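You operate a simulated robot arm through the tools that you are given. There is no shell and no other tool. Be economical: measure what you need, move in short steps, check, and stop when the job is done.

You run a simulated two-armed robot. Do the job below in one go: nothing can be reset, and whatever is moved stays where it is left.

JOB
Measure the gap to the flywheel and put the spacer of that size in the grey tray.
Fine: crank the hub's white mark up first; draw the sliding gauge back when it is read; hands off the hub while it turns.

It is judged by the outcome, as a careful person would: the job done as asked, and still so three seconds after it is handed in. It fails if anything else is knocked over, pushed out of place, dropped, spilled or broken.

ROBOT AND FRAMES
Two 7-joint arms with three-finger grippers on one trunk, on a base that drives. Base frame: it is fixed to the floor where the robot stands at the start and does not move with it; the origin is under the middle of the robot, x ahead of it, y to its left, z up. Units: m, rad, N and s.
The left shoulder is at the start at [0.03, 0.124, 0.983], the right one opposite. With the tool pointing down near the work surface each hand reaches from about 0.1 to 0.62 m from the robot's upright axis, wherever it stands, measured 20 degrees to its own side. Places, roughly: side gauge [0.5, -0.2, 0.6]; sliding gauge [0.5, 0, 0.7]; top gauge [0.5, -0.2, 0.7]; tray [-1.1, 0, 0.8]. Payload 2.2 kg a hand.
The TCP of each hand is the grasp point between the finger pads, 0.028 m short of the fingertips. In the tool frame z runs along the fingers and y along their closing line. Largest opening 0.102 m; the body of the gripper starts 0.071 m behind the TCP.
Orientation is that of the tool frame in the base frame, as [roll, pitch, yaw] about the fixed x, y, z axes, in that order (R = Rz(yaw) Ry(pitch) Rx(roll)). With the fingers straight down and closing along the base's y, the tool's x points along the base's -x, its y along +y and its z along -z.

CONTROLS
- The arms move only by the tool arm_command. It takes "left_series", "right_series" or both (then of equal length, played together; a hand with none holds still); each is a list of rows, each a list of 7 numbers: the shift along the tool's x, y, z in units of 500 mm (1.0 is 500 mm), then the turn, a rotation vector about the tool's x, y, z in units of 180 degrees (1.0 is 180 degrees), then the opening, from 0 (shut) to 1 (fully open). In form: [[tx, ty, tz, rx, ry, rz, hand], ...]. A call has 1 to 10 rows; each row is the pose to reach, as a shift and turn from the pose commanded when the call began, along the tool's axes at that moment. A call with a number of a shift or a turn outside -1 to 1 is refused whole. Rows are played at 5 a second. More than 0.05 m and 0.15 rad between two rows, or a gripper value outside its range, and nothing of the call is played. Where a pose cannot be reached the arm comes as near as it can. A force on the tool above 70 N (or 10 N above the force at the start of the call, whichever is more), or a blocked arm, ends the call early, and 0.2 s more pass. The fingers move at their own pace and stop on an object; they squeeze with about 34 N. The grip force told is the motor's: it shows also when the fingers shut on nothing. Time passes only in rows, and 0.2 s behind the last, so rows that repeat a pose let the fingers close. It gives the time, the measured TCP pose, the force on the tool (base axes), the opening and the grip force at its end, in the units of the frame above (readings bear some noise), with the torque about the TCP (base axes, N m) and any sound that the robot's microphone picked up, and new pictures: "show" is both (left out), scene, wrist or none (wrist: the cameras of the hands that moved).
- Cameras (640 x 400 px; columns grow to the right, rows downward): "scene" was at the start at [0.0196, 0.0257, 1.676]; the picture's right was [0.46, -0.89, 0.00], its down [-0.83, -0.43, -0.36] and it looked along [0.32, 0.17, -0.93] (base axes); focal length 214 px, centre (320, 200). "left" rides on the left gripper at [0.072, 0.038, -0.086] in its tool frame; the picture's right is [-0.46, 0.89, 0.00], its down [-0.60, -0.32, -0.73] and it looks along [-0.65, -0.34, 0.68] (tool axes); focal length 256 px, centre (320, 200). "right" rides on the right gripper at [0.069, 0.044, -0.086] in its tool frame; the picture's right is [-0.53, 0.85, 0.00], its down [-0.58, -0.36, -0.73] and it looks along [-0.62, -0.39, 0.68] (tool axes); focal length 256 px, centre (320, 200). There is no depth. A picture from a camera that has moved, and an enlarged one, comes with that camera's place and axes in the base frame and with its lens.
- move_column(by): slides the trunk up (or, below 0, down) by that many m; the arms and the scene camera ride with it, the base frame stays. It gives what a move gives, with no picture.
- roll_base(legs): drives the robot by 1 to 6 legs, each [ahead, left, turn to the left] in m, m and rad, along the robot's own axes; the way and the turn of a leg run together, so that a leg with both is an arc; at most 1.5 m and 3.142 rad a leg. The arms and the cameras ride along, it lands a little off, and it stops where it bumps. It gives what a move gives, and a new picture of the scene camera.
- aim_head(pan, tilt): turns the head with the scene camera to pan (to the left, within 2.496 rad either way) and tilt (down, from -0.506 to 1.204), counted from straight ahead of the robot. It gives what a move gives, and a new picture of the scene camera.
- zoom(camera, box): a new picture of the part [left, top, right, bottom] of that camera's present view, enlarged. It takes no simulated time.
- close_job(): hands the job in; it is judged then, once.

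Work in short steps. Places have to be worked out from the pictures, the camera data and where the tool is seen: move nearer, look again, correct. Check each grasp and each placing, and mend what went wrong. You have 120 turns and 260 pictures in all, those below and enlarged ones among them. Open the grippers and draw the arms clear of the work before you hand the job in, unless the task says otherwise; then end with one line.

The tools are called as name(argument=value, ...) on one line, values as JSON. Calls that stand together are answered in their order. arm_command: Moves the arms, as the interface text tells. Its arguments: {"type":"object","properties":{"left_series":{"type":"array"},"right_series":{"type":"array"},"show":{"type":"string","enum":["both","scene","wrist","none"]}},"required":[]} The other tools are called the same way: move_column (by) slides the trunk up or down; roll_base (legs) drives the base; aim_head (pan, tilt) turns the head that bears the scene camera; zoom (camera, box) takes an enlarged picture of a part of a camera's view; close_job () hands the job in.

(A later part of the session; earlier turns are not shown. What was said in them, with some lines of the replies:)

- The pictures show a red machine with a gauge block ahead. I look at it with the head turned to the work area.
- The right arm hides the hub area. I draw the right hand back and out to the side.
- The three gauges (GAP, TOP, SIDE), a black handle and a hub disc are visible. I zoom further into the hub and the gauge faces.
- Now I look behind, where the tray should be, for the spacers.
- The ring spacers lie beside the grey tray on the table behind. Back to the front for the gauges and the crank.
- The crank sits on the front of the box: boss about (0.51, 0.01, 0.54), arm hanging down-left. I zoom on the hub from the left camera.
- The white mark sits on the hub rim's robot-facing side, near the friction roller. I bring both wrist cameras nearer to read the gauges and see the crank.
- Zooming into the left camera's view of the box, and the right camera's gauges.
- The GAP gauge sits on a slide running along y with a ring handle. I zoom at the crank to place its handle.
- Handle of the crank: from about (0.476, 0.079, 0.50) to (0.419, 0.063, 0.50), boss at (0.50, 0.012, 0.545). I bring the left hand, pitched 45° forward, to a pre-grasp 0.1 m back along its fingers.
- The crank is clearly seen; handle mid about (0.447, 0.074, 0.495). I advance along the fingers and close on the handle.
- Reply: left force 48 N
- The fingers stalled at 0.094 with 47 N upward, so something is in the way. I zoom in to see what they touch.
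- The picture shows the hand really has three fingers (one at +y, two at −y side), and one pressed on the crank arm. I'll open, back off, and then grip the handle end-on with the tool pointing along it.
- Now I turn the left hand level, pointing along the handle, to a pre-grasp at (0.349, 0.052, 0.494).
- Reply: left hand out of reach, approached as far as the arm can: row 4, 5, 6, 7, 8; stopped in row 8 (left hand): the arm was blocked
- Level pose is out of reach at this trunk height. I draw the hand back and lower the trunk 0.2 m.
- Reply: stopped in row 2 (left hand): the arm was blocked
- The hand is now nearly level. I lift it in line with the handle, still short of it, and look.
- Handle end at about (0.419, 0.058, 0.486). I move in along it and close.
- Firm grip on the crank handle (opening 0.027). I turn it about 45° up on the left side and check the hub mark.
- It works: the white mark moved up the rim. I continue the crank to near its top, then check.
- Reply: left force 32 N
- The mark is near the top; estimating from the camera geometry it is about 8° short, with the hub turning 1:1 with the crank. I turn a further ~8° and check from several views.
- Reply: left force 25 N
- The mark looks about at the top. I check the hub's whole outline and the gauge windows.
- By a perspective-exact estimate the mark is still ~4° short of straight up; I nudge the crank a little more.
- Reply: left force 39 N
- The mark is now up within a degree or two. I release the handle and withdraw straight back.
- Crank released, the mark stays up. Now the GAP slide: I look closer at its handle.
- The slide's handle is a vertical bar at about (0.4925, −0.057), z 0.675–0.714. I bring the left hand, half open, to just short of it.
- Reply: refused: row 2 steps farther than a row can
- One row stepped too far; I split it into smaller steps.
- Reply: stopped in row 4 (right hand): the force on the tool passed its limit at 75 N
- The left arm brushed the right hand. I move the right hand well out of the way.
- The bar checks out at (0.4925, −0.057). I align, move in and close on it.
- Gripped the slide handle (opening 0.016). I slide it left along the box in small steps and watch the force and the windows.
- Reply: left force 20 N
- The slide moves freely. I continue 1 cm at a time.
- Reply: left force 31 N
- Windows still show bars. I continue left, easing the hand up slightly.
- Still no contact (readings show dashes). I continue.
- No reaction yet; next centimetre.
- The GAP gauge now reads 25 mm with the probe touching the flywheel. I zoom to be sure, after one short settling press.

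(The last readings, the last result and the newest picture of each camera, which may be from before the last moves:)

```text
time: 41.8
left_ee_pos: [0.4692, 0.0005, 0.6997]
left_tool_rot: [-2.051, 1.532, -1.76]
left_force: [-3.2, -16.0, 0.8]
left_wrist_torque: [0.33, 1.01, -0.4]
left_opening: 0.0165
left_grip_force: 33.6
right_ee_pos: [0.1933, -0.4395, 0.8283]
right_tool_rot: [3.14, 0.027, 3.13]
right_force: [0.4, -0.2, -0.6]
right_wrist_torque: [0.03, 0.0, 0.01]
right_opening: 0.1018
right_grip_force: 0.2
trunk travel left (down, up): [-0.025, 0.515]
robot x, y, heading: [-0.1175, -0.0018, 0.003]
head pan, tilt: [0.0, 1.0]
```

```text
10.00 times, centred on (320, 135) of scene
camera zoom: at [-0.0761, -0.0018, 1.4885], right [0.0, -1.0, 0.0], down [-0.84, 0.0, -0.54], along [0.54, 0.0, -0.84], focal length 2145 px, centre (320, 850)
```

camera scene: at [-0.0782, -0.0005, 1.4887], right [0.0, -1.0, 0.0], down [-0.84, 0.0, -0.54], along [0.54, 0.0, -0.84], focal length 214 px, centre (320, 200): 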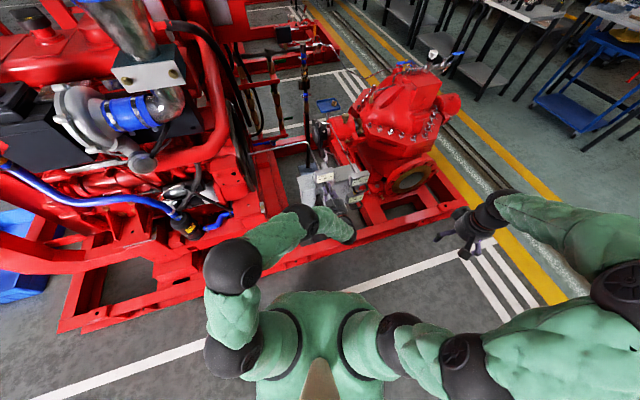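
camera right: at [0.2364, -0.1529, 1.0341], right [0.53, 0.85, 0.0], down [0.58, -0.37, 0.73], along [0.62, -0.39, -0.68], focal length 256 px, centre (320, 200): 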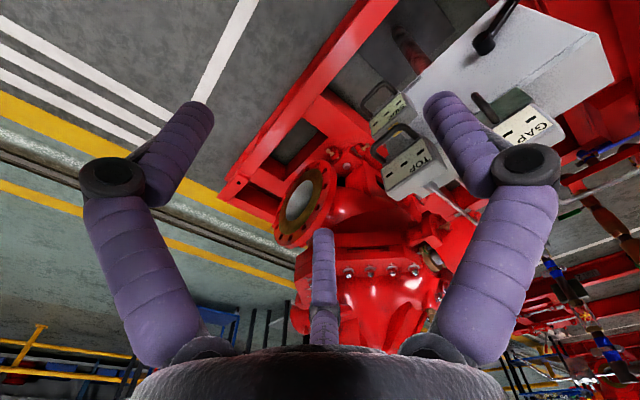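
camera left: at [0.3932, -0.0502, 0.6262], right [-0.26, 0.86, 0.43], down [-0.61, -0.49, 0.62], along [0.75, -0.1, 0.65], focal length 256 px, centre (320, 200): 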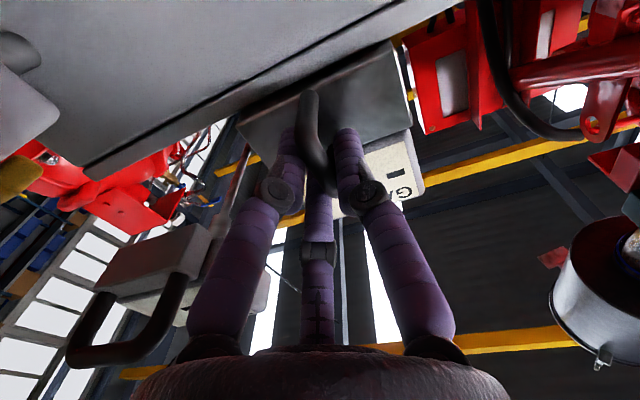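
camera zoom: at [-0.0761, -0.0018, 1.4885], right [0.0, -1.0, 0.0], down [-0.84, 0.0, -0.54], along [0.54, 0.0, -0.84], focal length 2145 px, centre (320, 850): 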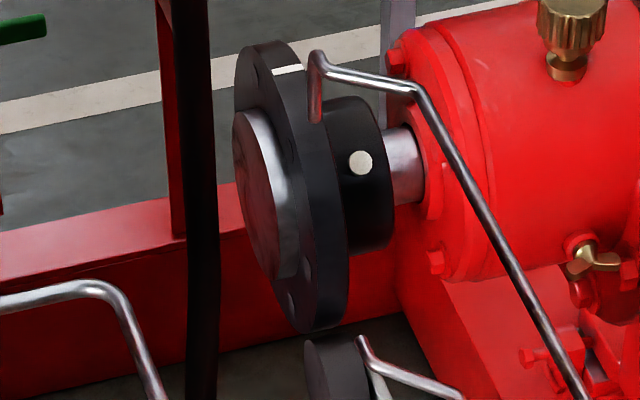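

25 mm confirmed. I draw the slide back to its start.

arm_command(left_series=[[0.001, -0.015, 0, 0, 0, 0, 0], [0.002, -0.035, 0, 0, 0, 0, 0], [0.003, -0.06, 0, 0, 0, 0, 0], [0.004, -0.085, 0, 0, 0, 0, 0], [0.0045, -0.11, 0, 0, 0, 0, 0], [0.005, -0.134, 0, 0, 0, 0, 0], [0.005, -0.134, 0, 0, 0, 0, 0]], show="none")

zoom(camera="scene", box=[220, 120, 370, 215])

```text
time: 43.4
left_ee_pos: [0.489, -0.0599, 0.6995]
left_tool_rot: [-1.978, 1.534, -1.684]
left_force: [-3.4, 1.1, 0.0]
left_wrist_torque: [0.68, -0.49, -0.44]
left_opening: 0.0162
left_grip_force: 34.3
right_ee_pos: [0.1932, -0.4388, 0.828]
right_tool_rot: [-3.14, 0.025, 3.133]
right_force: [0.3, -0.5, 0.2]
right_wrist_torque: [-0.04, 0.01, 0.0]
right_opening: 0.1017
right_grip_force: 0.1
trunk travel left (down, up): [-0.025, 0.515]
robot x, y, heading: [-0.1174, 0.0001, 0.003]
head pan, tilt: [0.0, 1.0]
```

```text
4.21 times, centred on (295, 168) of scene
camera zoom: at [-0.0762, -0.0004, 1.4885], right [0.0, -1.0, 0.0], down [-0.84, 0.0, -0.54], along [0.54, 0.0, -0.84], focal length 903 px, centre (425, 337)
```

zoom: 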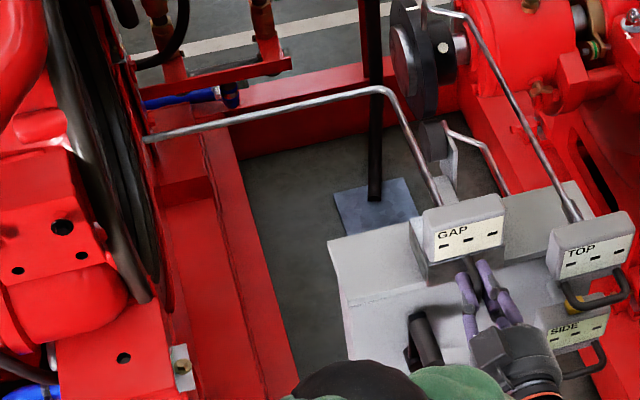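

The slide is back at its start. I release and withdraw the hand straight back.

arm_command(left_series=[[0, 0, 0, 0, 0, 0, 0.5], [0, 0, 0, 0, 0, 0, 0.5], [0, 0, -0.08, 0, 0, 0, 0.5], [0, 0, -0.16, 0, 0, 0, 0.5], [0, 0, -0.22, 0, 0, 0, 0.5]], show="scene")

zoom(camera="scene", box=[280, 105, 380, 225])

```text
time: 44.6
left_ee_pos: [0.384, -0.0932, 0.7042]
left_tool_rot: [-1.957, 1.532, -1.66]
left_force: [-0.4, 1.1, -0.5]
left_wrist_torque: [0.02, 0.02, -0.03]
left_opening: 0.0511
left_grip_force: 0.0
right_ee_pos: [0.1933, -0.441, 0.8302]
right_tool_rot: [-3.14, 0.026, 3.131]
right_force: [-0.3, 0.2, -0.2]
right_wrist_torque: [-0.01, -0.01, 0.01]
right_opening: 0.102
right_grip_force: 0.1
trunk travel left (down, up): [-0.025, 0.515]
robot x, y, heading: [-0.1128, 0.0001, 0.003]
head pan, tilt: [0.0, 1.0]
camera scene: at [-0.0769, -0.0004, 1.4886], right [0.0, -1.0, 0.0], down [-0.84, 0.0, -0.54], along [0.54, 0.0, -0.84], focal length 214 px, centre (320, 200)
```

scene: 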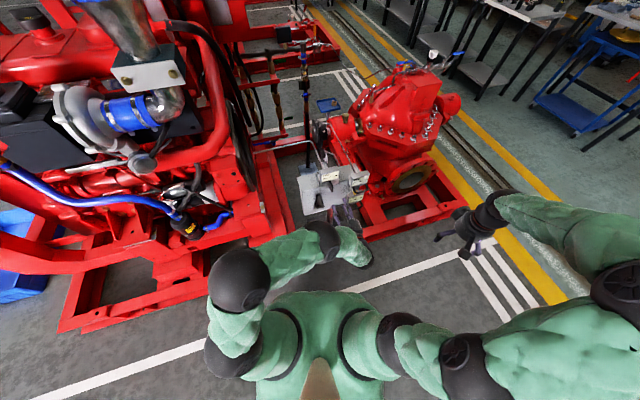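

```text
3.33 times, centred on (330, 165) of scene
camera zoom: at [-0.0769, -0.0004, 1.4886], right [0.0, -1.0, 0.0], down [-0.84, 0.0, -0.54], along [0.54, 0.0, -0.84], focal length 715 px, centre (287, 317)
```

zoom: 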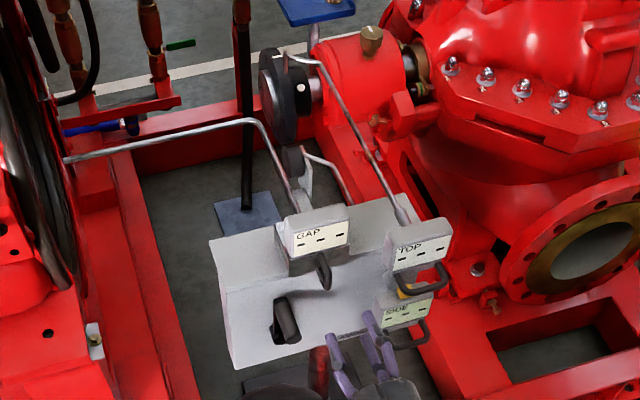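

Gauge and hub are left as required. I back off from the machine and raise the trunk so the arms clear everything on turning.

roll_base(legs=[[-0.2, 0, 0]])

move_column(by=0.4)

```text
time: 46.2
left_ee_pos: [0.1842, -0.0947, 0.7046]
left_tool_rot: [-1.966, 1.533, -1.675]
left_force: [-0.3, 0.4, -0.1]
left_wrist_torque: [0.03, -0.01, -0.03]
left_opening: 0.0509
left_grip_force: 0.2
right_ee_pos: [-0.0084, -0.4412, 0.8299]
right_tool_rot: [-3.14, 0.027, 3.128]
right_force: [0.3, 1.2, 0.5]
right_wrist_torque: [0.01, -0.03, 0.03]
right_opening: 0.1019
right_grip_force: 0.0
trunk travel left (down, up): [-0.025, 0.515]
robot x, y, heading: [-0.3148, 0.0001, -0.001]
head pan, tilt: [0.0, 1.0]
camera scene: at [-0.2776, -0.0003, 1.4886], right [0.0, -1.0, 0.0], down [-0.84, 0.0, -0.54], along [0.54, 0.0, -0.84], focal length 214 px, centre (320, 200)
```

scene: 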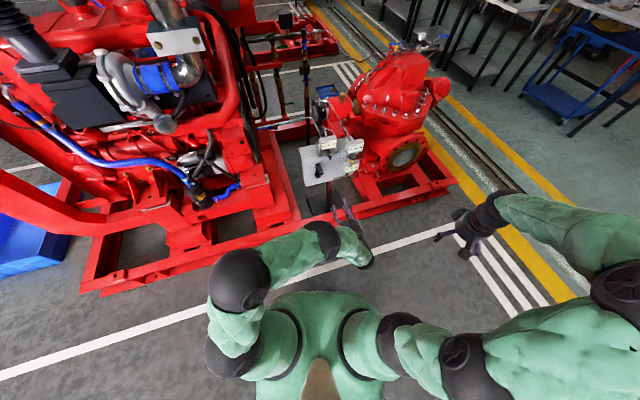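

```text
time: 50.0
left_ee_pos: [0.1842, -0.0947, 1.1049]
left_tool_rot: [-1.981, 1.532, -1.688]
left_force: [0.1, 0.5, 0.7]
left_wrist_torque: [0.02, -0.02, -0.05]
left_opening: 0.0512
left_grip_force: 0.0
right_ee_pos: [-0.0092, -0.4408, 1.2283]
right_tool_rot: [-3.14, 0.028, 3.127]
right_force: [0.0, 0.2, -0.6]
right_wrist_torque: [-0.01, 0.02, 0.02]
right_opening: 0.1021
right_grip_force: 0.1
trunk travel left (down, up): [-0.425, 0.115]
robot x, y, heading: [-0.3166, 0.0002, -0.001]
head pan, tilt: [0.0, 1.0]
```

I turn the left hand back to pointing down, moving it to its own side.

arm_command(left_series=[[0, 0.04, 0, 0, 0.0475, 0, 0.5], [0, 0.08, 0, 0, 0.095, 0, 0.5], [0, 0.12, 0, 0, 0.1425, 0, 0.5], [0, 0.16, 0, 0, 0.19, 0, 0.6], [0, 0.2, 0, 0, 0.2375, 0, 0.7], [0, 0.24, 0, 0, 0.285, 0, 0.8], [0, 0.28, 0, 0, 0.3325, 0, 1], [0, 0.32, 0, 0, 0.38, 0, 1], [0, 0.36, 0, 0, 0.4275, 0, 1], [0, 0.4, 0, 0, 0.475, 0, 1]], show="none")

aim_head(pan=2.45, tilt=0.9)

```text
time: 52.2
left_ee_pos: [0.1264, 0.0984, 1.0954]
left_tool_rot: [-3.104, 0.062, -2.848]
left_force: [0.6, 0.5, 0.1]
left_wrist_torque: [-0.03, 0.02, 0.02]
left_opening: 0.1022
left_grip_force: 0.1
right_ee_pos: [-0.0079, -0.4397, 1.2293]
right_tool_rot: [-3.138, 0.027, 3.128]
right_force: [-0.4, -0.1, 0.4]
right_wrist_torque: [-0.02, 0.03, -0.01]
right_opening: 0.1017
right_grip_force: 0.1
trunk travel left (down, up): [-0.425, 0.115]
robot x, y, heading: [-0.3181, -0.002, -0.005]
head pan, tilt: [0.0, 1.0]
```

```text
time: 54.5
left_ee_pos: [0.1259, 0.0985, 1.0969]
left_tool_rot: [-3.106, 0.066, -2.846]
left_force: [-0.2, 0.2, -0.2]
left_wrist_torque: [0.02, 0.03, -0.01]
left_opening: 0.1022
left_grip_force: 0.0
right_ee_pos: [-0.0077, -0.4407, 1.2292]
right_tool_rot: [-3.139, 0.027, 3.13]
right_force: [1.5, 0.2, -0.5]
right_wrist_torque: [0.01, 0.0, -0.03]
right_opening: 0.102
right_grip_force: 0.0
trunk travel left (down, up): [-0.425, 0.115]
robot x, y, heading: [-0.3152, 0.003, -0.006]
head pan, tilt: [2.45, 0.901]
camera scene: at [-0.4046, 0.048, 1.8958], right [0.64, 0.77, 0.0], down [0.6, -0.5, -0.62], along [-0.48, 0.4, -0.78], focal length 214 px, centre (320, 200)
```

scene: 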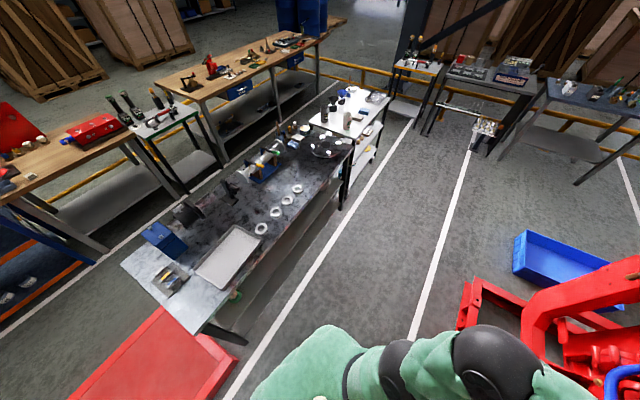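

I zoom on the rings and the tray.

zoom(camera="scene", box=[180, 170, 340, 290])

zoom(camera="scene", box=[245, 170, 315, 245])

```text
3.33 times, centred on (260, 230) of scene
camera zoom: at [-0.4046, 0.048, 1.8958], right [0.64, 0.77, 0.0], down [0.6, -0.5, -0.62], along [-0.48, 0.4, -0.78], focal length 715 px, centre (520, 100)
```

zoom: 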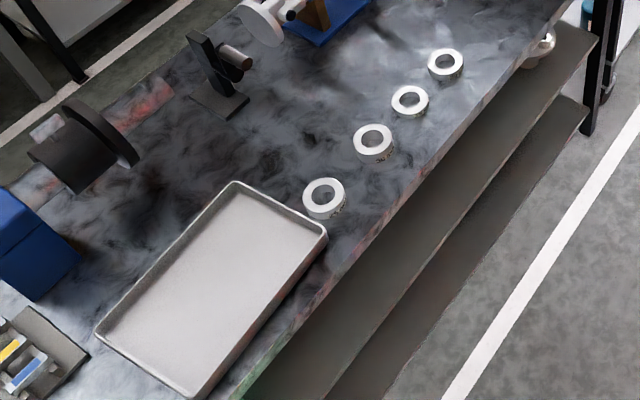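

```text
5.33 times, centred on (280, 208) of scene
camera zoom: at [-0.4046, 0.048, 1.8958], right [0.64, 0.77, 0.0], down [0.6, -0.5, -0.62], along [-0.48, 0.4, -0.78], focal length 1144 px, centre (533, 160)
```

zoom: 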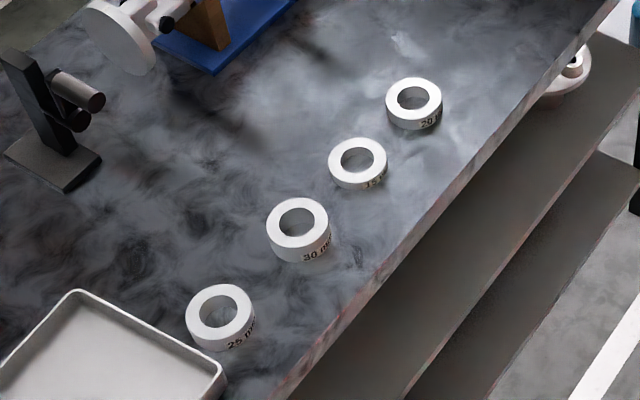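

The spacer next to the tray reads 25; I confirm with a closer zoom and turn the robot round to face the bench.

zoom(camera="scene", box=[252, 210, 272, 240])

roll_base(legs=[[0, 0, -1.41], [0, 0, -1.41]])

aim_head(pan=0, tilt=0.9)

```text
13.33 times, centred on (262, 225) of scene
camera zoom: at [-0.4046, 0.048, 1.8958], right [0.64, 0.77, 0.0], down [0.6, -0.5, -0.62], along [-0.48, 0.4, -0.78], focal length 2860 px, centre (1093, -133)
```

zoom: 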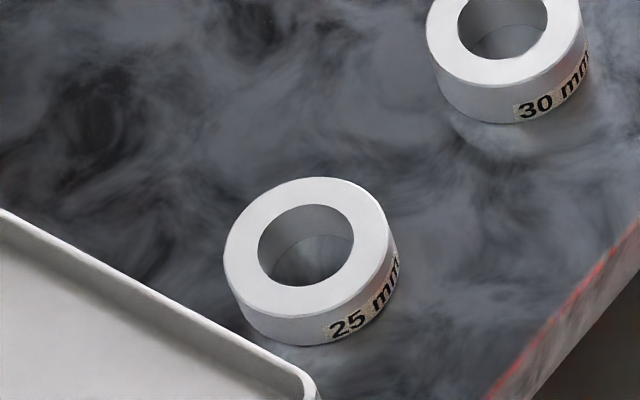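

```text
time: 61.9
left_ee_pos: [-0.7102, -0.2243, 1.0967]
left_tool_rot: [-3.106, 0.062, 0.591]
left_force: [0.3, 0.2, 0.0]
left_wrist_torque: [-0.02, 0.02, 0.01]
left_opening: 0.1018
left_grip_force: 0.1
right_ee_pos: [-0.7412, 0.3306, 1.2299]
right_tool_rot: [-3.142, 0.028, 0.287]
right_force: [-0.3, 0.0, -0.1]
right_wrist_torque: [-0.02, 0.02, -0.02]
right_opening: 0.1023
right_grip_force: 0.0
trunk travel left (down, up): [-0.425, 0.115]
robot x, y, heading: [-0.3194, -0.0014, -2.845]
head pan, tilt: [2.45, 0.901]
camera scene: at [-0.2187, -0.0203, 1.8958], right [-0.38, -0.92, 0.0], down [-0.72, 0.3, -0.62], along [0.57, -0.24, -0.78], focal length 214 px, centre (320, 200)
```

scene: 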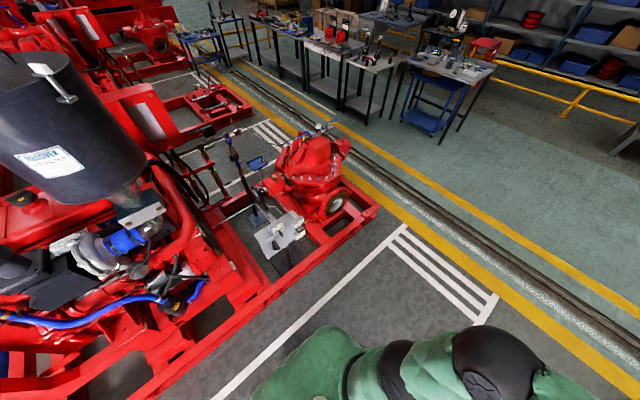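

```text
time: 64.1
left_ee_pos: [-0.7103, -0.2238, 1.0956]
left_tool_rot: [-3.108, 0.062, 0.594]
left_force: [-1.2, 0.5, 0.1]
left_wrist_torque: [0.01, 0.02, -0.03]
left_opening: 0.1023
left_grip_force: 0.1
right_ee_pos: [-0.7402, 0.3303, 1.2292]
right_tool_rot: [-3.138, 0.028, 0.286]
right_force: [-0.5, 0.2, 0.1]
right_wrist_torque: [0.0, -0.03, 0.01]
right_opening: 0.1021
right_grip_force: 0.0
trunk travel left (down, up): [-0.425, 0.115]
robot x, y, heading: [-0.3149, 0.0014, -2.844]
head pan, tilt: [0.0, 0.901]
camera scene: at [-0.3606, -0.0135, 1.8958], right [-0.29, 0.96, 0.0], down [0.75, 0.23, -0.62], along [-0.59, -0.18, -0.78], focal length 214 px, centre (320, 200)
```

scene: 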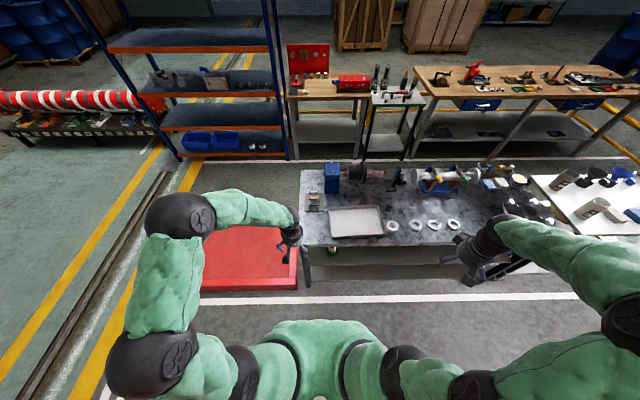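

The robot faces the bench squarely. I sidestep right 0.25 m and move up 0.22 m.

roll_base(legs=[[0, -0.25, 0], [0.22, 0, 0]])

zoom(camera="right", box=[0, 0, 640, 400])

```text
time: 67.2
left_ee_pos: [-0.9921, -0.0553, 1.0949]
left_tool_rot: [-3.107, 0.062, 0.602]
left_force: [-0.7, 0.5, 0.5]
left_wrist_torque: [0.01, -0.01, 0.01]
left_opening: 0.1019
left_grip_force: 0.2
right_ee_pos: [-1.0256, 0.4993, 1.229]
right_tool_rot: [-3.138, 0.027, 0.293]
right_force: [-0.8, -0.2, -0.4]
right_wrist_torque: [0.01, -0.02, 0.05]
right_opening: 0.1019
right_grip_force: 0.1
trunk travel left (down, up): [-0.425, 0.115]
robot x, y, heading: [-0.5935, 0.1708, -2.838]
head pan, tilt: [0.0, 0.901]
camera scene: at [-0.6436, 0.157, 1.8958], right [-0.3, 0.95, 0.0], down [0.75, 0.23, -0.62], along [-0.59, -0.19, -0.78], focal length 214 px, centre (320, 200)
```

scene: 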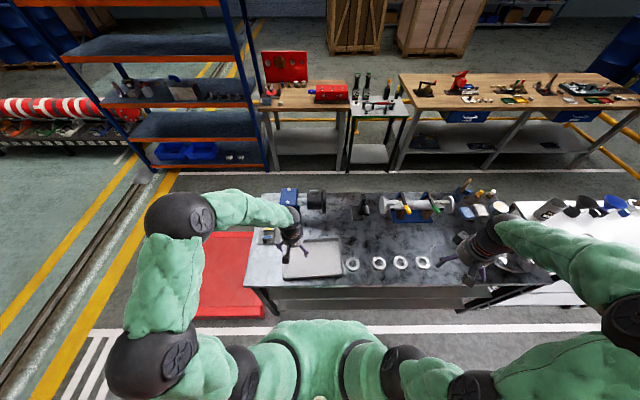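

```text
1.00 times, centred on (320, 200) of right (not enlarged: the box is as wide or as high as the picture)
camera zoom: at [-0.9446, 0.4776, 1.3136], right [-0.27, -0.96, 0.01], down [-0.64, 0.19, 0.75], along [-0.72, 0.19, -0.66], focal length 256 px, centre (320, 200)
```

zoom: 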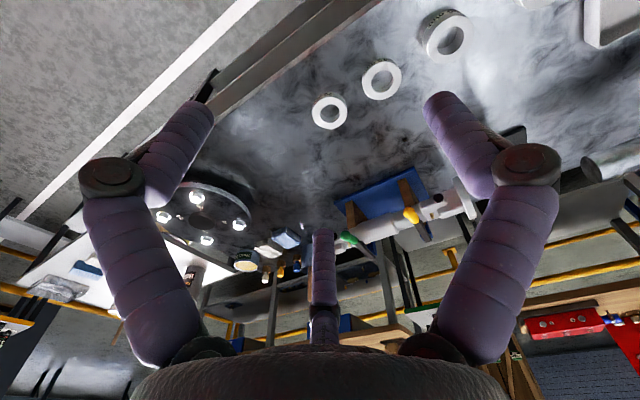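

I zoom in on the spacers and tray to place them.

zoom(camera="scene", box=[270, 220, 390, 300])

zoom(camera="left", box=[0, 0, 640, 400])

```text
5.00 times, centred on (330, 260) of scene
camera zoom: at [-0.6436, 0.157, 1.8958], right [-0.3, 0.95, 0.0], down [0.75, 0.23, -0.62], along [-0.59, -0.19, -0.78], focal length 1072 px, centre (270, -100)
```

zoom: 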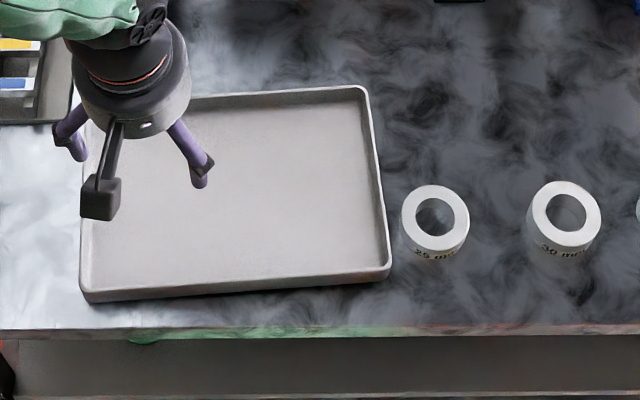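

```text
1.00 times, centred on (320, 200) of left (not enlarged: the box is as wide or as high as the picture)
camera zoom: at [-0.9058, -0.0461, 1.1747], right [0.12, -0.99, 0.0], down [-0.62, -0.07, 0.78], along [-0.77, -0.09, -0.63], focal length 256 px, centre (320, 200)
```

zoom: 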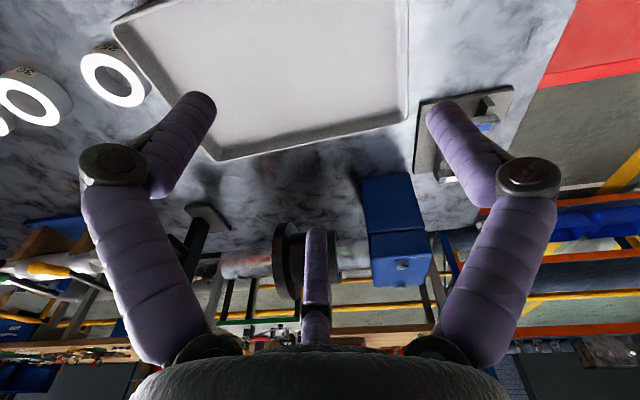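

Ring 25 is at (−1.083, 0.183), top z≈0.87; the tray wall is just ~0.05 m from its centre, so I'll turn the right hand 60° so no finger faces the tray. I move the left hand clear and the right one above the ring.

arm_command(left_series=[[0.022, 0.033, -0.022, 0, 0, 0, 1], [0.044, 0.067, -0.044, 0, 0, 0, 1], [0.067, 0.1, -0.067, 0, 0, 0, 1], [0.089, 0.133, -0.089, 0, 0, 0, 1], [0.111, 0.167, -0.111, 0, 0, 0, 1], [0.133, 0.2, -0.133, 0, 0, 0, 1], [0.156, 0.233, -0.156, 0, 0, 0, 1], [0.178, 0.267, -0.178, 0, 0, 0, 1], [0.2, 0.3, -0.2, 0, 0, 0, 1]], right_series=[[-0.0324, 0.0636, 0.051, 0, 0, -0.037, 1], [-0.0649, 0.127, 0.102, 0, 0, -0.074, 1], [-0.0973, 0.191, 0.153, 0, 0, -0.111, 1], [-0.13, 0.254, 0.204, 0, 0, -0.148, 1], [-0.162, 0.318, 0.254, 0, 0, -0.185, 1], [-0.195, 0.381, 0.305, 0, 0, -0.222, 1], [-0.227, 0.445, 0.356, 0, 0, -0.259, 1], [-0.26, 0.508, 0.407, 0, 0, -0.296, 1], [-0.292, 0.572, 0.458, 0, 0, -0.333, 1]])

zoom(camera="scene", box=[270, 210, 400, 300])

```text
time: 69.2
left_ee_pos: [-0.8186, -0.1215, 1.1846]
left_tool_rot: [-3.105, 0.061, 0.601]
left_force: [0.0, -0.9, -0.2]
left_wrist_torque: [0.05, 0.02, -0.01]
left_opening: 0.1021
left_grip_force: 0.0
right_ee_pos: [-1.0832, 0.1754, 1.0044]
right_tool_rot: [-3.116, 0.012, 1.341]
right_force: [1.0, -0.3, -0.7]
right_wrist_torque: [0.01, 0.03, -0.03]
right_opening: 0.102
right_grip_force: 0.2
trunk travel left (down, up): [-0.425, 0.115]
robot x, y, heading: [-0.5965, 0.1706, -2.843]
head pan, tilt: [0.0, 0.901]
camera scene: at [-0.6426, 0.1557, 1.8958], right [-0.3, 0.95, 0.0], down [0.75, 0.23, -0.62], along [-0.59, -0.18, -0.78], focal length 214 px, centre (320, 200)
camera right: at [-1.0229, 0.2339, 1.0896], right [0.7, -0.71, -0.02], down [-0.47, -0.47, 0.75], along [-0.54, -0.52, -0.67], focal length 256 px, centre (320, 200)
camera left: at [-0.7327, -0.1119, 1.264], right [0.12, -0.99, 0.0], down [-0.62, -0.07, 0.78], along [-0.77, -0.09, -0.63], focal length 256 px, centre (320, 200)
```

scene: 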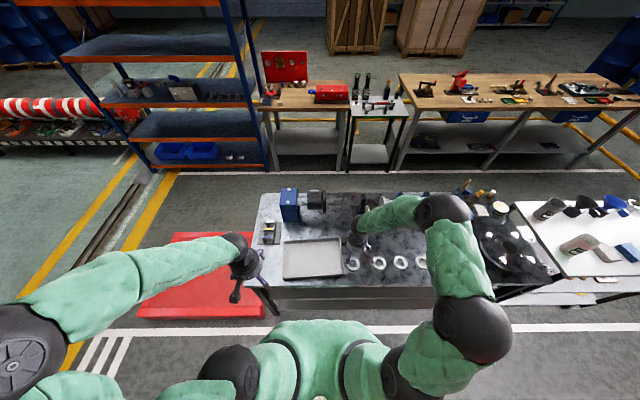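
right: 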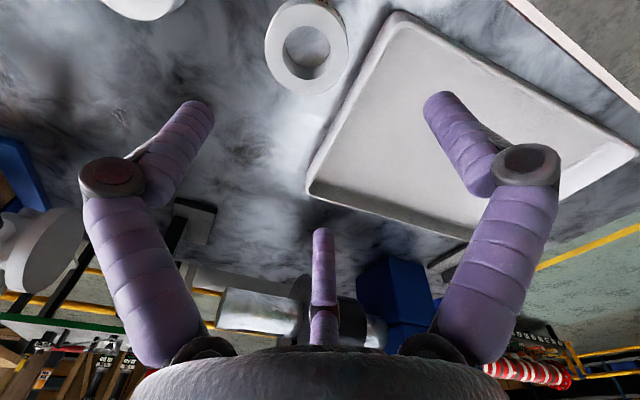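
left: 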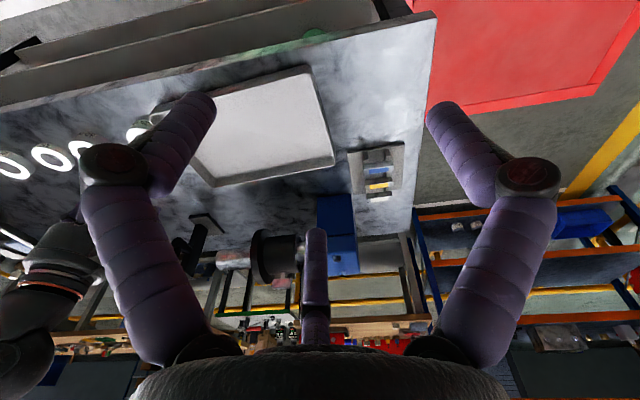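

```text
4.44 times, centred on (335, 255) of scene
camera zoom: at [-0.6426, 0.1557, 1.8958], right [-0.3, 0.95, 0.0], down [0.75, 0.23, -0.62], along [-0.59, -0.18, -0.78], focal length 953 px, centre (253, -44)
```

zoom: 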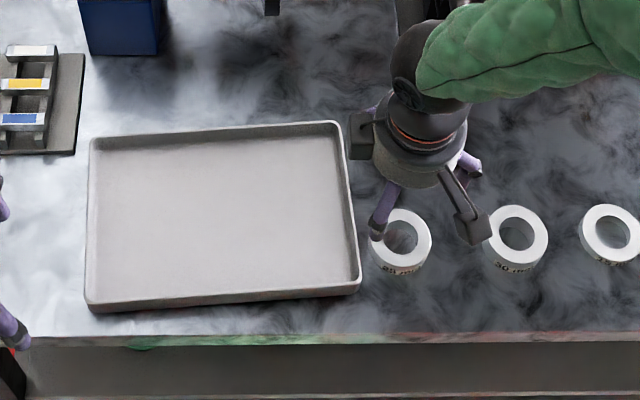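

The ring appears at about (−1.085, 0.192). I descend partway and check the centring from the wrist camera.

arm_command(right_series=[[0.016, -0.006, 0.075, 0, 0, 0, 1], [0.031, -0.012, 0.149, 0, 0, 0, 1]], show="wrist")

zoom(camera="scene", box=[320, 220, 400, 300])

```text
time: 69.8
left_ee_pos: [-0.8197, -0.12, 1.1853]
left_tool_rot: [-3.108, 0.063, 0.601]
left_force: [-0.5, -0.7, 0.8]
left_wrist_torque: [-0.01, -0.03, 0.01]
left_opening: 0.102
left_grip_force: 0.1
right_ee_pos: [-1.0913, 0.1963, 0.9294]
right_tool_rot: [-3.117, 0.012, 1.34]
right_force: [-0.8, 0.3, -1.0]
right_wrist_torque: [-0.02, -0.03, 0.0]
right_opening: 0.1019
right_grip_force: 0.0
trunk travel left (down, up): [-0.425, 0.115]
robot x, y, heading: [-0.6031, 0.1693, -2.837]
head pan, tilt: [0.0, 0.901]
camera right: at [-1.0299, 0.2538, 1.0132], right [0.7, -0.71, -0.01], down [-0.47, -0.47, 0.75], along [-0.54, -0.52, -0.66], focal length 256 px, centre (320, 200)
```

right: 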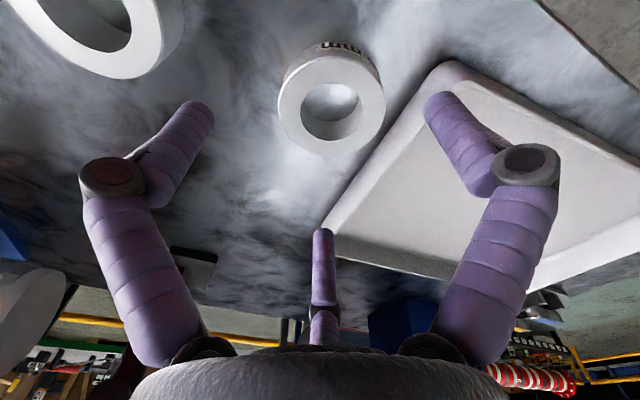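

```text
5.00 times, centred on (360, 260) of scene
camera zoom: at [-0.6434, 0.1577, 1.8958], right [-0.3, 0.95, 0.0], down [0.75, 0.23, -0.62], along [-0.59, -0.19, -0.78], focal length 1072 px, centre (120, -100)
```

zoom: 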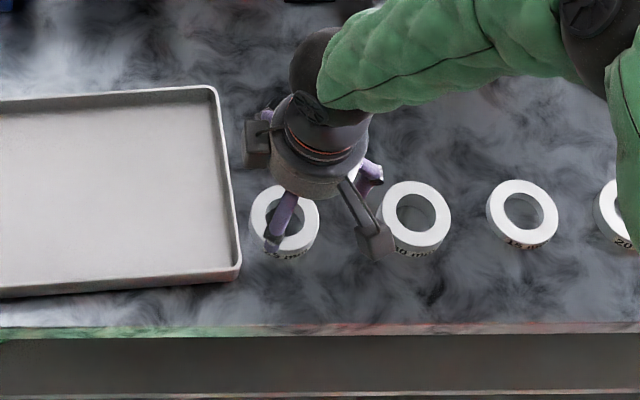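

The ring is ~1 cm off in x; I correct to (−1.080, 0.195) and descend to z 0.885.

arm_command(right_series=[[0.003, 0.023, 0.0, 0, 0, 0, 1], [0.003, 0.023, 0.045, 0, 0, 0, 1], [0.003, 0.023, 0.09, 0, 0, 0, 1], [0.003, 0.023, 0.09, 0, 0, 0, 1]], show="wrist")

zoom(camera="scene", box=[330, 240, 380, 290])

```text
time: 70.8
left_ee_pos: [-0.8187, -0.1204, 1.1849]
left_tool_rot: [-3.107, 0.064, 0.6]
left_force: [1.0, -0.1, -0.2]
left_wrist_torque: [-0.02, -0.01, -0.01]
left_opening: 0.1021
left_grip_force: 0.0
right_ee_pos: [-1.0823, 0.1942, 0.8833]
right_tool_rot: [-3.116, 0.012, 1.339]
right_force: [-0.2, 0.2, -0.5]
right_wrist_torque: [-0.02, 0.02, -0.03]
right_opening: 0.1023
right_grip_force: 0.2
trunk travel left (down, up): [-0.425, 0.115]
robot x, y, heading: [-0.598, 0.171, -2.84]
head pan, tilt: [0.0, 0.901]
camera right: at [-1.0214, 0.2523, 0.9682], right [0.7, -0.71, -0.01], down [-0.47, -0.47, 0.75], along [-0.54, -0.52, -0.67], focal length 256 px, centre (320, 200)
```

right: 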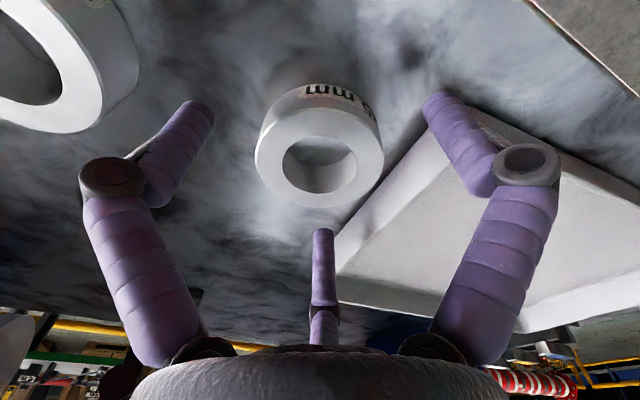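

```text
8.00 times, centred on (355, 265) of scene
camera zoom: at [-0.6426, 0.1573, 1.8958], right [-0.3, 0.95, 0.0], down [0.75, 0.23, -0.62], along [-0.59, -0.19, -0.78], focal length 1716 px, centre (40, -320)
```

zoom: 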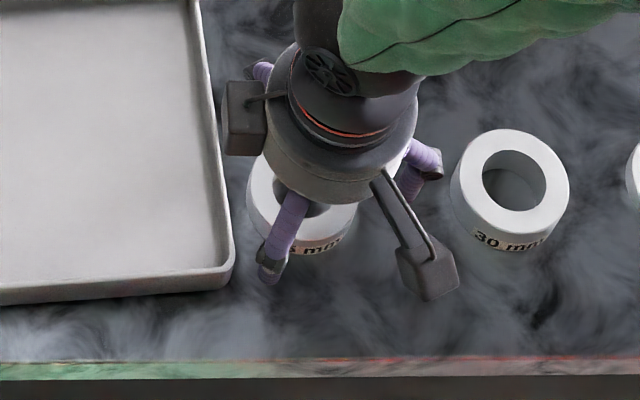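

Ring is centred between the fingers. I go down 6 mm more and close.

arm_command(right_series=[[0, 0, 0.012, 0, 0, 0, 1], [0, 0, 0.012, 0, 0, 0, 0.6], [0, 0, 0.012, 0, 0, 0, 0], [0, 0, 0.012, 0, 0, 0, 0], [0, 0, 0.012, 0, 0, 0, 0]], show="wrist")

```text
time: 72.0
left_ee_pos: [-0.8194, -0.1214, 1.1857]
left_tool_rot: [-3.107, 0.062, 0.601]
left_force: [0.0, -0.8, 0.6]
left_wrist_torque: [-0.04, -0.02, 0.02]
left_opening: 0.1021
left_grip_force: 0.2
right_ee_pos: [-1.0847, 0.1954, 0.8799]
right_tool_rot: [-3.115, 0.012, 1.339]
right_force: [-3.5, -0.3, 5.8]
right_wrist_torque: [0.07, 0.13, 0.02]
right_opening: 0.0639
right_grip_force: 34.0
trunk travel left (down, up): [-0.425, 0.115]
robot x, y, heading: [-0.5983, 0.1709, -2.841]
head pan, tilt: [0.0, 0.901]
camera right: at [-1.0231, 0.2529, 0.9633], right [0.7, -0.71, -0.01], down [-0.47, -0.47, 0.75], along [-0.54, -0.52, -0.66], focal length 256 px, centre (320, 200)
```

right: 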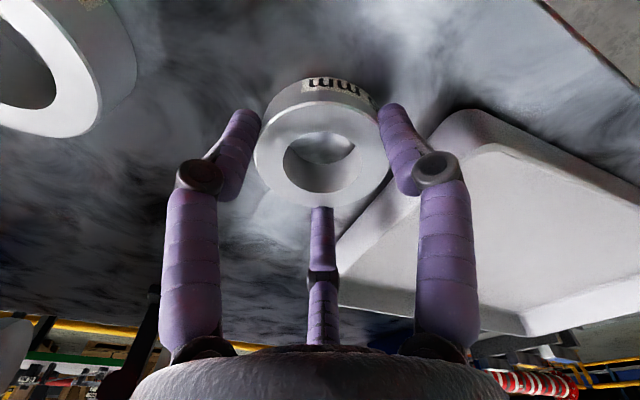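

Ring gripped (opening 0.064). I lift it 8 cm straight up and check.

arm_command(right_series=[[0, 0, -0.03, 0, 0, 0, 0], [0, 0, -0.07, 0, 0, 0, 0], [0, 0, -0.12, 0, 0, 0, 0], [0, 0, -0.17, 0, 0, 0, 0]], show="wrist")

zoom(camera="scene", box=[270, 220, 390, 300])

```text
time: 73.0
left_ee_pos: [-0.8194, -0.1201, 1.1854]
left_tool_rot: [-3.106, 0.062, 0.599]
left_force: [0.3, 0.2, 0.1]
left_wrist_torque: [-0.01, 0.02, 0.02]
left_opening: 0.1021
left_grip_force: 0.0
right_ee_pos: [-1.0796, 0.1972, 0.9643]
right_tool_rot: [-3.117, 0.013, 1.339]
right_force: [-1.1, -0.1, -2.0]
right_wrist_torque: [0.02, 0.02, -0.04]
right_opening: 0.0639
right_grip_force: 34.6
trunk travel left (down, up): [-0.425, 0.115]
robot x, y, heading: [-0.5971, 0.1717, -2.834]
head pan, tilt: [0.0, 0.901]
camera right: at [-1.0185, 0.2554, 1.049], right [0.7, -0.71, -0.01], down [-0.47, -0.47, 0.75], along [-0.54, -0.52, -0.66], focal length 256 px, centre (320, 200)
```

right: 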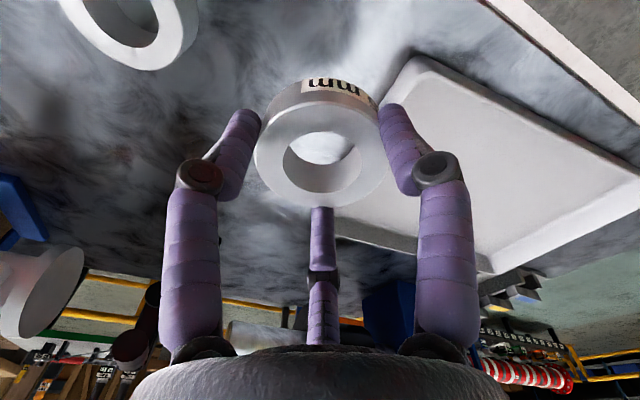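

```text
5.00 times, centred on (330, 260) of scene
camera zoom: at [-0.6425, 0.1574, 1.8958], right [-0.3, 0.95, 0.0], down [0.75, 0.23, -0.62], along [-0.59, -0.19, -0.78], focal length 1072 px, centre (270, -100)
```

zoom: 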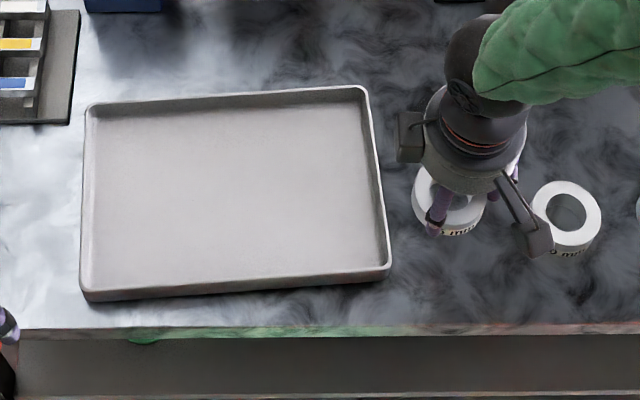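

Ring 25 is held. I carry it over the tray.

arm_command(right_series=[[-0.066, 0.021, 0, 0, 0, 0, 0], [-0.132, 0.042, 0, 0, 0, 0, 0], [-0.197, 0.064, 0, 0, 0, 0, 0], [-0.263, 0.085, 0, 0, 0, 0, 0], [-0.329, 0.106, 0, 0, 0, 0, 0], [-0.329, 0.106, 0, 0, 0, 0, 0]], show="wrist")

zoom(camera="scene", box=[270, 220, 390, 300])

```text
time: 74.4
left_ee_pos: [-0.8195, -0.1193, 1.1859]
left_tool_rot: [-3.107, 0.063, 0.602]
left_force: [0.2, 1.2, -0.2]
left_wrist_torque: [-0.04, 0.0, 0.01]
left_opening: 0.102
left_grip_force: 0.1
right_ee_pos: [-1.065, 0.0251, 0.9641]
right_tool_rot: [-3.117, 0.013, 1.339]
right_force: [0.1, 0.3, -2.0]
right_wrist_torque: [0.01, 0.01, 0.0]
right_opening: 0.0637
right_grip_force: 33.9
trunk travel left (down, up): [-0.425, 0.115]
robot x, y, heading: [-0.597, 0.171, -2.837]
head pan, tilt: [0.0, 0.901]
camera right: at [-1.0037, 0.0831, 1.0488], right [0.7, -0.71, -0.01], down [-0.47, -0.47, 0.75], along [-0.54, -0.52, -0.66], focal length 256 px, centre (320, 200)
```

right: 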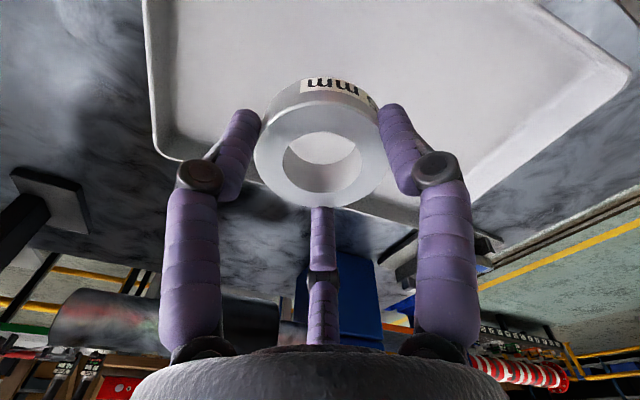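

```text
5.00 times, centred on (330, 260) of scene
camera zoom: at [-0.6431, 0.1581, 1.8958], right [-0.3, 0.95, 0.0], down [0.75, 0.23, -0.62], along [-0.59, -0.19, -0.78], focal length 1072 px, centre (270, -100)
```

zoom: 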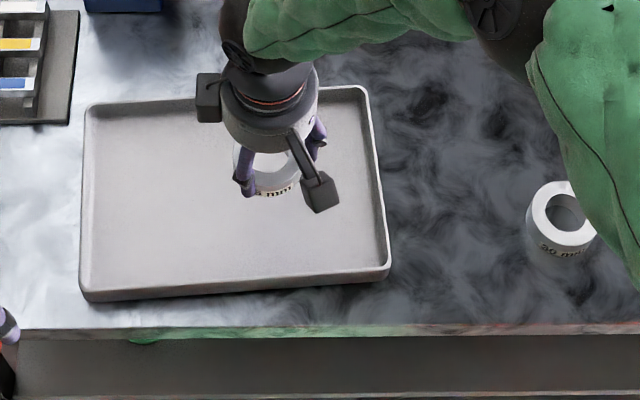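

Well over the tray. I lower until it nearly touches, then feel for contact.

arm_command(right_series=[[0, 0, 0.05, 0, 0, 0, 0], [0, 0, 0.1, 0, 0, 0, 0], [0, 0, 0.14, 0, 0, 0, 0], [0, 0, 0.152, 0, 0, 0, 0]], show="wrist")

```text
time: 75.4
left_ee_pos: [-0.8193, -0.1204, 1.1852]
left_tool_rot: [-3.107, 0.064, 0.6]
left_force: [0.5, 0.7, -0.1]
left_wrist_torque: [0.0, 0.03, 0.01]
left_opening: 0.1019
left_grip_force: 0.0
right_ee_pos: [-1.0689, 0.0246, 0.8894]
right_tool_rot: [-3.116, 0.01, 1.339]
right_force: [-0.4, -0.6, -1.6]
right_wrist_torque: [0.0, -0.01, 0.01]
right_opening: 0.0636
right_grip_force: 34.8
trunk travel left (down, up): [-0.425, 0.115]
robot x, y, heading: [-0.6022, 0.174, -2.839]
head pan, tilt: [0.0, 0.901]
camera right: at [-1.0074, 0.0826, 0.9734], right [0.7, -0.71, -0.01], down [-0.47, -0.47, 0.75], along [-0.54, -0.52, -0.66], focal length 256 px, centre (320, 200)
```

right: 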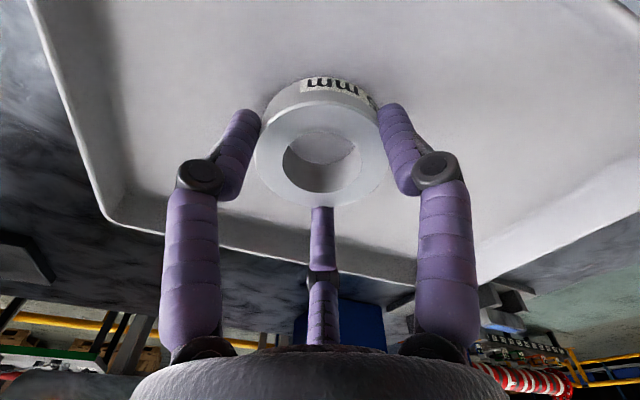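

No contact yet; a few millimetres further.

arm_command(right_series=[[0, 0, 0.004, 0, 0, 0, 0], [0, 0, 0.007, 0, 0, 0, 0], [0, 0, 0.009, 0, 0, 0, 0]], show="none")

```text
time: 76.2
left_ee_pos: [-0.8185, -0.1215, 1.1843]
left_tool_rot: [-3.105, 0.062, 0.601]
left_force: [0.5, -1.4, -0.7]
left_wrist_torque: [0.01, 0.0, 0.0]
left_opening: 0.1021
left_grip_force: 0.1
right_ee_pos: [-1.0698, 0.0224, 0.8842]
right_tool_rot: [-3.118, 0.012, 1.339]
right_force: [-0.2, -0.5, -1.2]
right_wrist_torque: [-0.05, -0.01, 0.01]
right_opening: 0.0638
right_grip_force: 34.3
trunk travel left (down, up): [-0.425, 0.115]
robot x, y, heading: [-0.5999, 0.1736, -2.837]
head pan, tilt: [0.0, 0.901]
```

arm_command(right_series=[[0, 0, 0.002, 0, 0, 0, 0], [0, 0, 0.004, 0, 0, 0, 0], [0, 0, 0.005, 0, 0, 0, 0]], show="none")

```text
time: 77.0
left_ee_pos: [-0.8168, -0.1197, 1.1871]
left_tool_rot: [-3.105, 0.063, 0.599]
left_force: [0.3, 0.1, 0.4]
left_wrist_torque: [0.02, 0.0, -0.03]
left_opening: 0.1021
left_grip_force: 0.1
right_ee_pos: [-1.0698, 0.0236, 0.8833]
right_tool_rot: [-3.116, 0.014, 1.338]
right_force: [4.8, 1.6, 19.7]
right_wrist_torque: [0.1, -0.17, -0.15]
right_opening: 0.064
right_grip_force: 33.7
trunk travel left (down, up): [-0.425, 0.115]
robot x, y, heading: [-0.6016, 0.1713, -2.836]
head pan, tilt: [0.0, 0.901]
```

Contact (20 N up). I ease off, open, and rise straight up.

arm_command(right_series=[[0, 0, -0.003, 0, 0, 0, 0], [0, 0, -0.003, 0, 0, 0, 0.75], [0, 0, -0.003, 0, 0, 0, 1], [0, 0, -0.003, 0, 0, 0, 1], [0, 0, -0.06, 0, 0, 0, 1], [0, 0, -0.14, 0, 0, 0, 1], [0, 0, -0.22, 0, 0, 0, 1], [0, 0, -0.3, 0, 0, 0, 1]], show="wrist")

zoom(camera="scene", box=[270, 220, 390, 300])

```text
time: 78.8
left_ee_pos: [-0.8177, -0.1204, 1.1855]
left_tool_rot: [-3.107, 0.065, 0.599]
left_force: [0.5, 0.2, 0.4]
left_wrist_torque: [0.0, -0.01, -0.02]
left_opening: 0.1019
left_grip_force: 0.1
right_ee_pos: [-1.0656, 0.0273, 1.032]
right_tool_rot: [-3.117, 0.012, 1.339]
right_force: [0.9, 0.2, -0.5]
right_wrist_torque: [-0.01, 0.03, 0.0]
right_opening: 0.1023
right_grip_force: 0.0
trunk travel left (down, up): [-0.425, 0.115]
robot x, y, heading: [-0.6005, 0.171, -2.834]
head pan, tilt: [0.0, 0.901]
camera right: at [-1.0043, 0.0848, 1.117], right [0.7, -0.71, -0.01], down [-0.47, -0.47, 0.75], along [-0.54, -0.52, -0.66], focal length 256 px, centre (320, 200)
```

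right: 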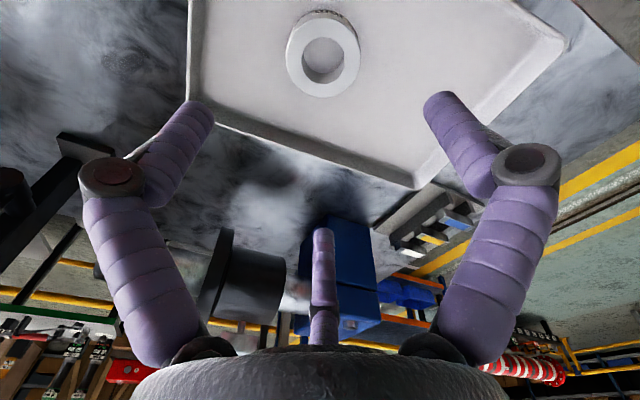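

```text
5.00 times, centred on (330, 260) of scene
camera zoom: at [-0.6417, 0.1578, 1.8958], right [-0.3, 0.95, 0.0], down [0.75, 0.23, -0.62], along [-0.59, -0.19, -0.78], focal length 1072 px, centre (270, -100)
```

zoom: 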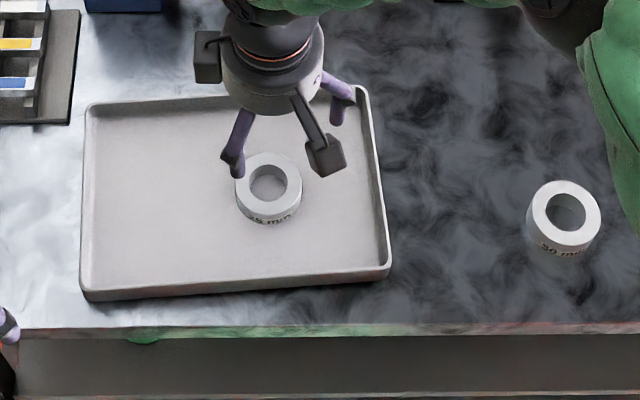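

The 25 mm spacer lies flat in the tray. I draw the right arm clear and glance back at the hub and gauge.

arm_command(right_series=[[0.025, 0.043, -0.03, 0, 0, 0, 1], [0.05, 0.085, -0.06, 0, 0, 0, 1], [0.075, 0.128, -0.09, 0, 0, 0, 1], [0.1, 0.17, -0.12, 0, 0, 0, 1], [0.125, 0.213, -0.15, 0, 0, 0, 1], [0.15, 0.256, -0.18, 0, 0, 0, 1]], show="scene")

aim_head(pan=2.45, tilt=0.6)

```text
time: 80.2
left_ee_pos: [-0.8172, -0.1207, 1.1855]
left_tool_rot: [-3.104, 0.065, 0.602]
left_force: [-0.6, -0.1, 0.8]
left_wrist_torque: [-0.01, 0.01, 0.0]
left_opening: 0.1022
left_grip_force: 0.0
right_ee_pos: [-0.9198, 0.0684, 1.1161]
right_tool_rot: [-3.117, 0.013, 1.339]
right_force: [0.7, 0.0, -0.3]
right_wrist_torque: [-0.03, 0.02, 0.01]
right_opening: 0.1018
right_grip_force: 0.2
trunk travel left (down, up): [-0.425, 0.115]
robot x, y, heading: [-0.5976, 0.1697, -2.835]
head pan, tilt: [0.0, 0.901]
camera scene: at [-0.6411, 0.1579, 1.8958], right [-0.3, 0.95, 0.0], down [0.75, 0.23, -0.62], along [-0.59, -0.19, -0.78], focal length 214 px, centre (320, 200)
```

scene: 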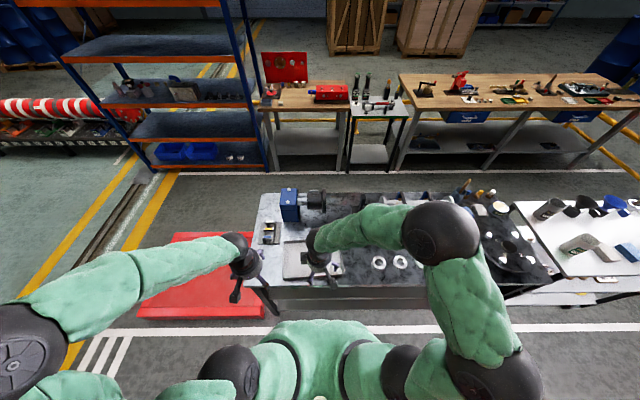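

```text
time: 82.4
left_ee_pos: [-0.819, -0.1214, 1.1855]
left_tool_rot: [-3.107, 0.064, 0.6]
left_force: [0.3, -0.2, -0.4]
left_wrist_torque: [0.0, 0.05, 0.01]
left_opening: 0.1019
left_grip_force: 0.0
right_ee_pos: [-0.9224, 0.0669, 1.1158]
right_tool_rot: [-3.116, 0.013, 1.338]
right_force: [-1.1, -0.9, 0.1]
right_wrist_torque: [0.06, -0.01, 0.0]
right_opening: 0.1022
right_grip_force: 0.1
trunk travel left (down, up): [-0.425, 0.115]
robot x, y, heading: [-0.5994, 0.1753, -2.839]
head pan, tilt: [2.45, 0.6]
camera scene: at [-0.489, 0.1461, 1.9206], right [-0.38, -0.93, 0.0], down [-0.52, 0.21, -0.83], along [0.76, -0.31, -0.56], focal length 214 px, centre (320, 200)
```

scene: 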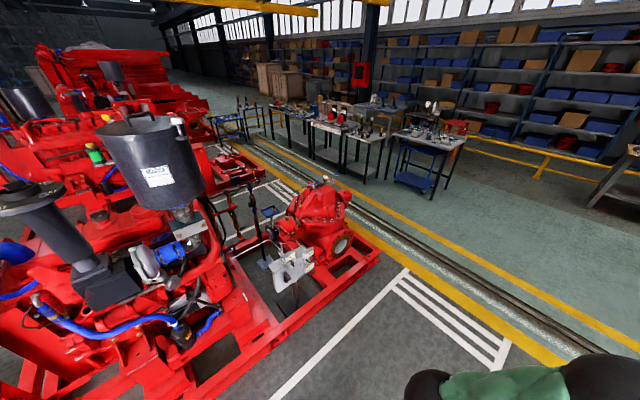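

zoom(camera="scene", box=[255, 210, 315, 290])

```text
5.00 times, centred on (285, 250) of scene
camera zoom: at [-0.489, 0.1461, 1.9206], right [-0.38, -0.93, 0.0], down [-0.52, 0.21, -0.83], along [0.76, -0.31, -0.56], focal length 1072 px, centre (495, -50)
```

zoom: 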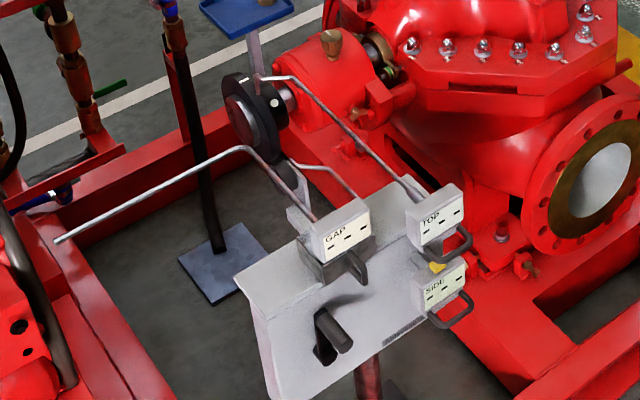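

The hub mark is up, the slide is drawn back, the spacer is in the tray and both hands are open and clear, so I hand the job in.

close_job()

```text
The job is handed in.
```

The flywheel gap read 25 mm, taken after I cranked the hub's white mark up (within a degree or two by camera estimate). The 25 mm spacer is in the grey tray, the sliding gauge is drawn back, and both hands are open and clear of the work.
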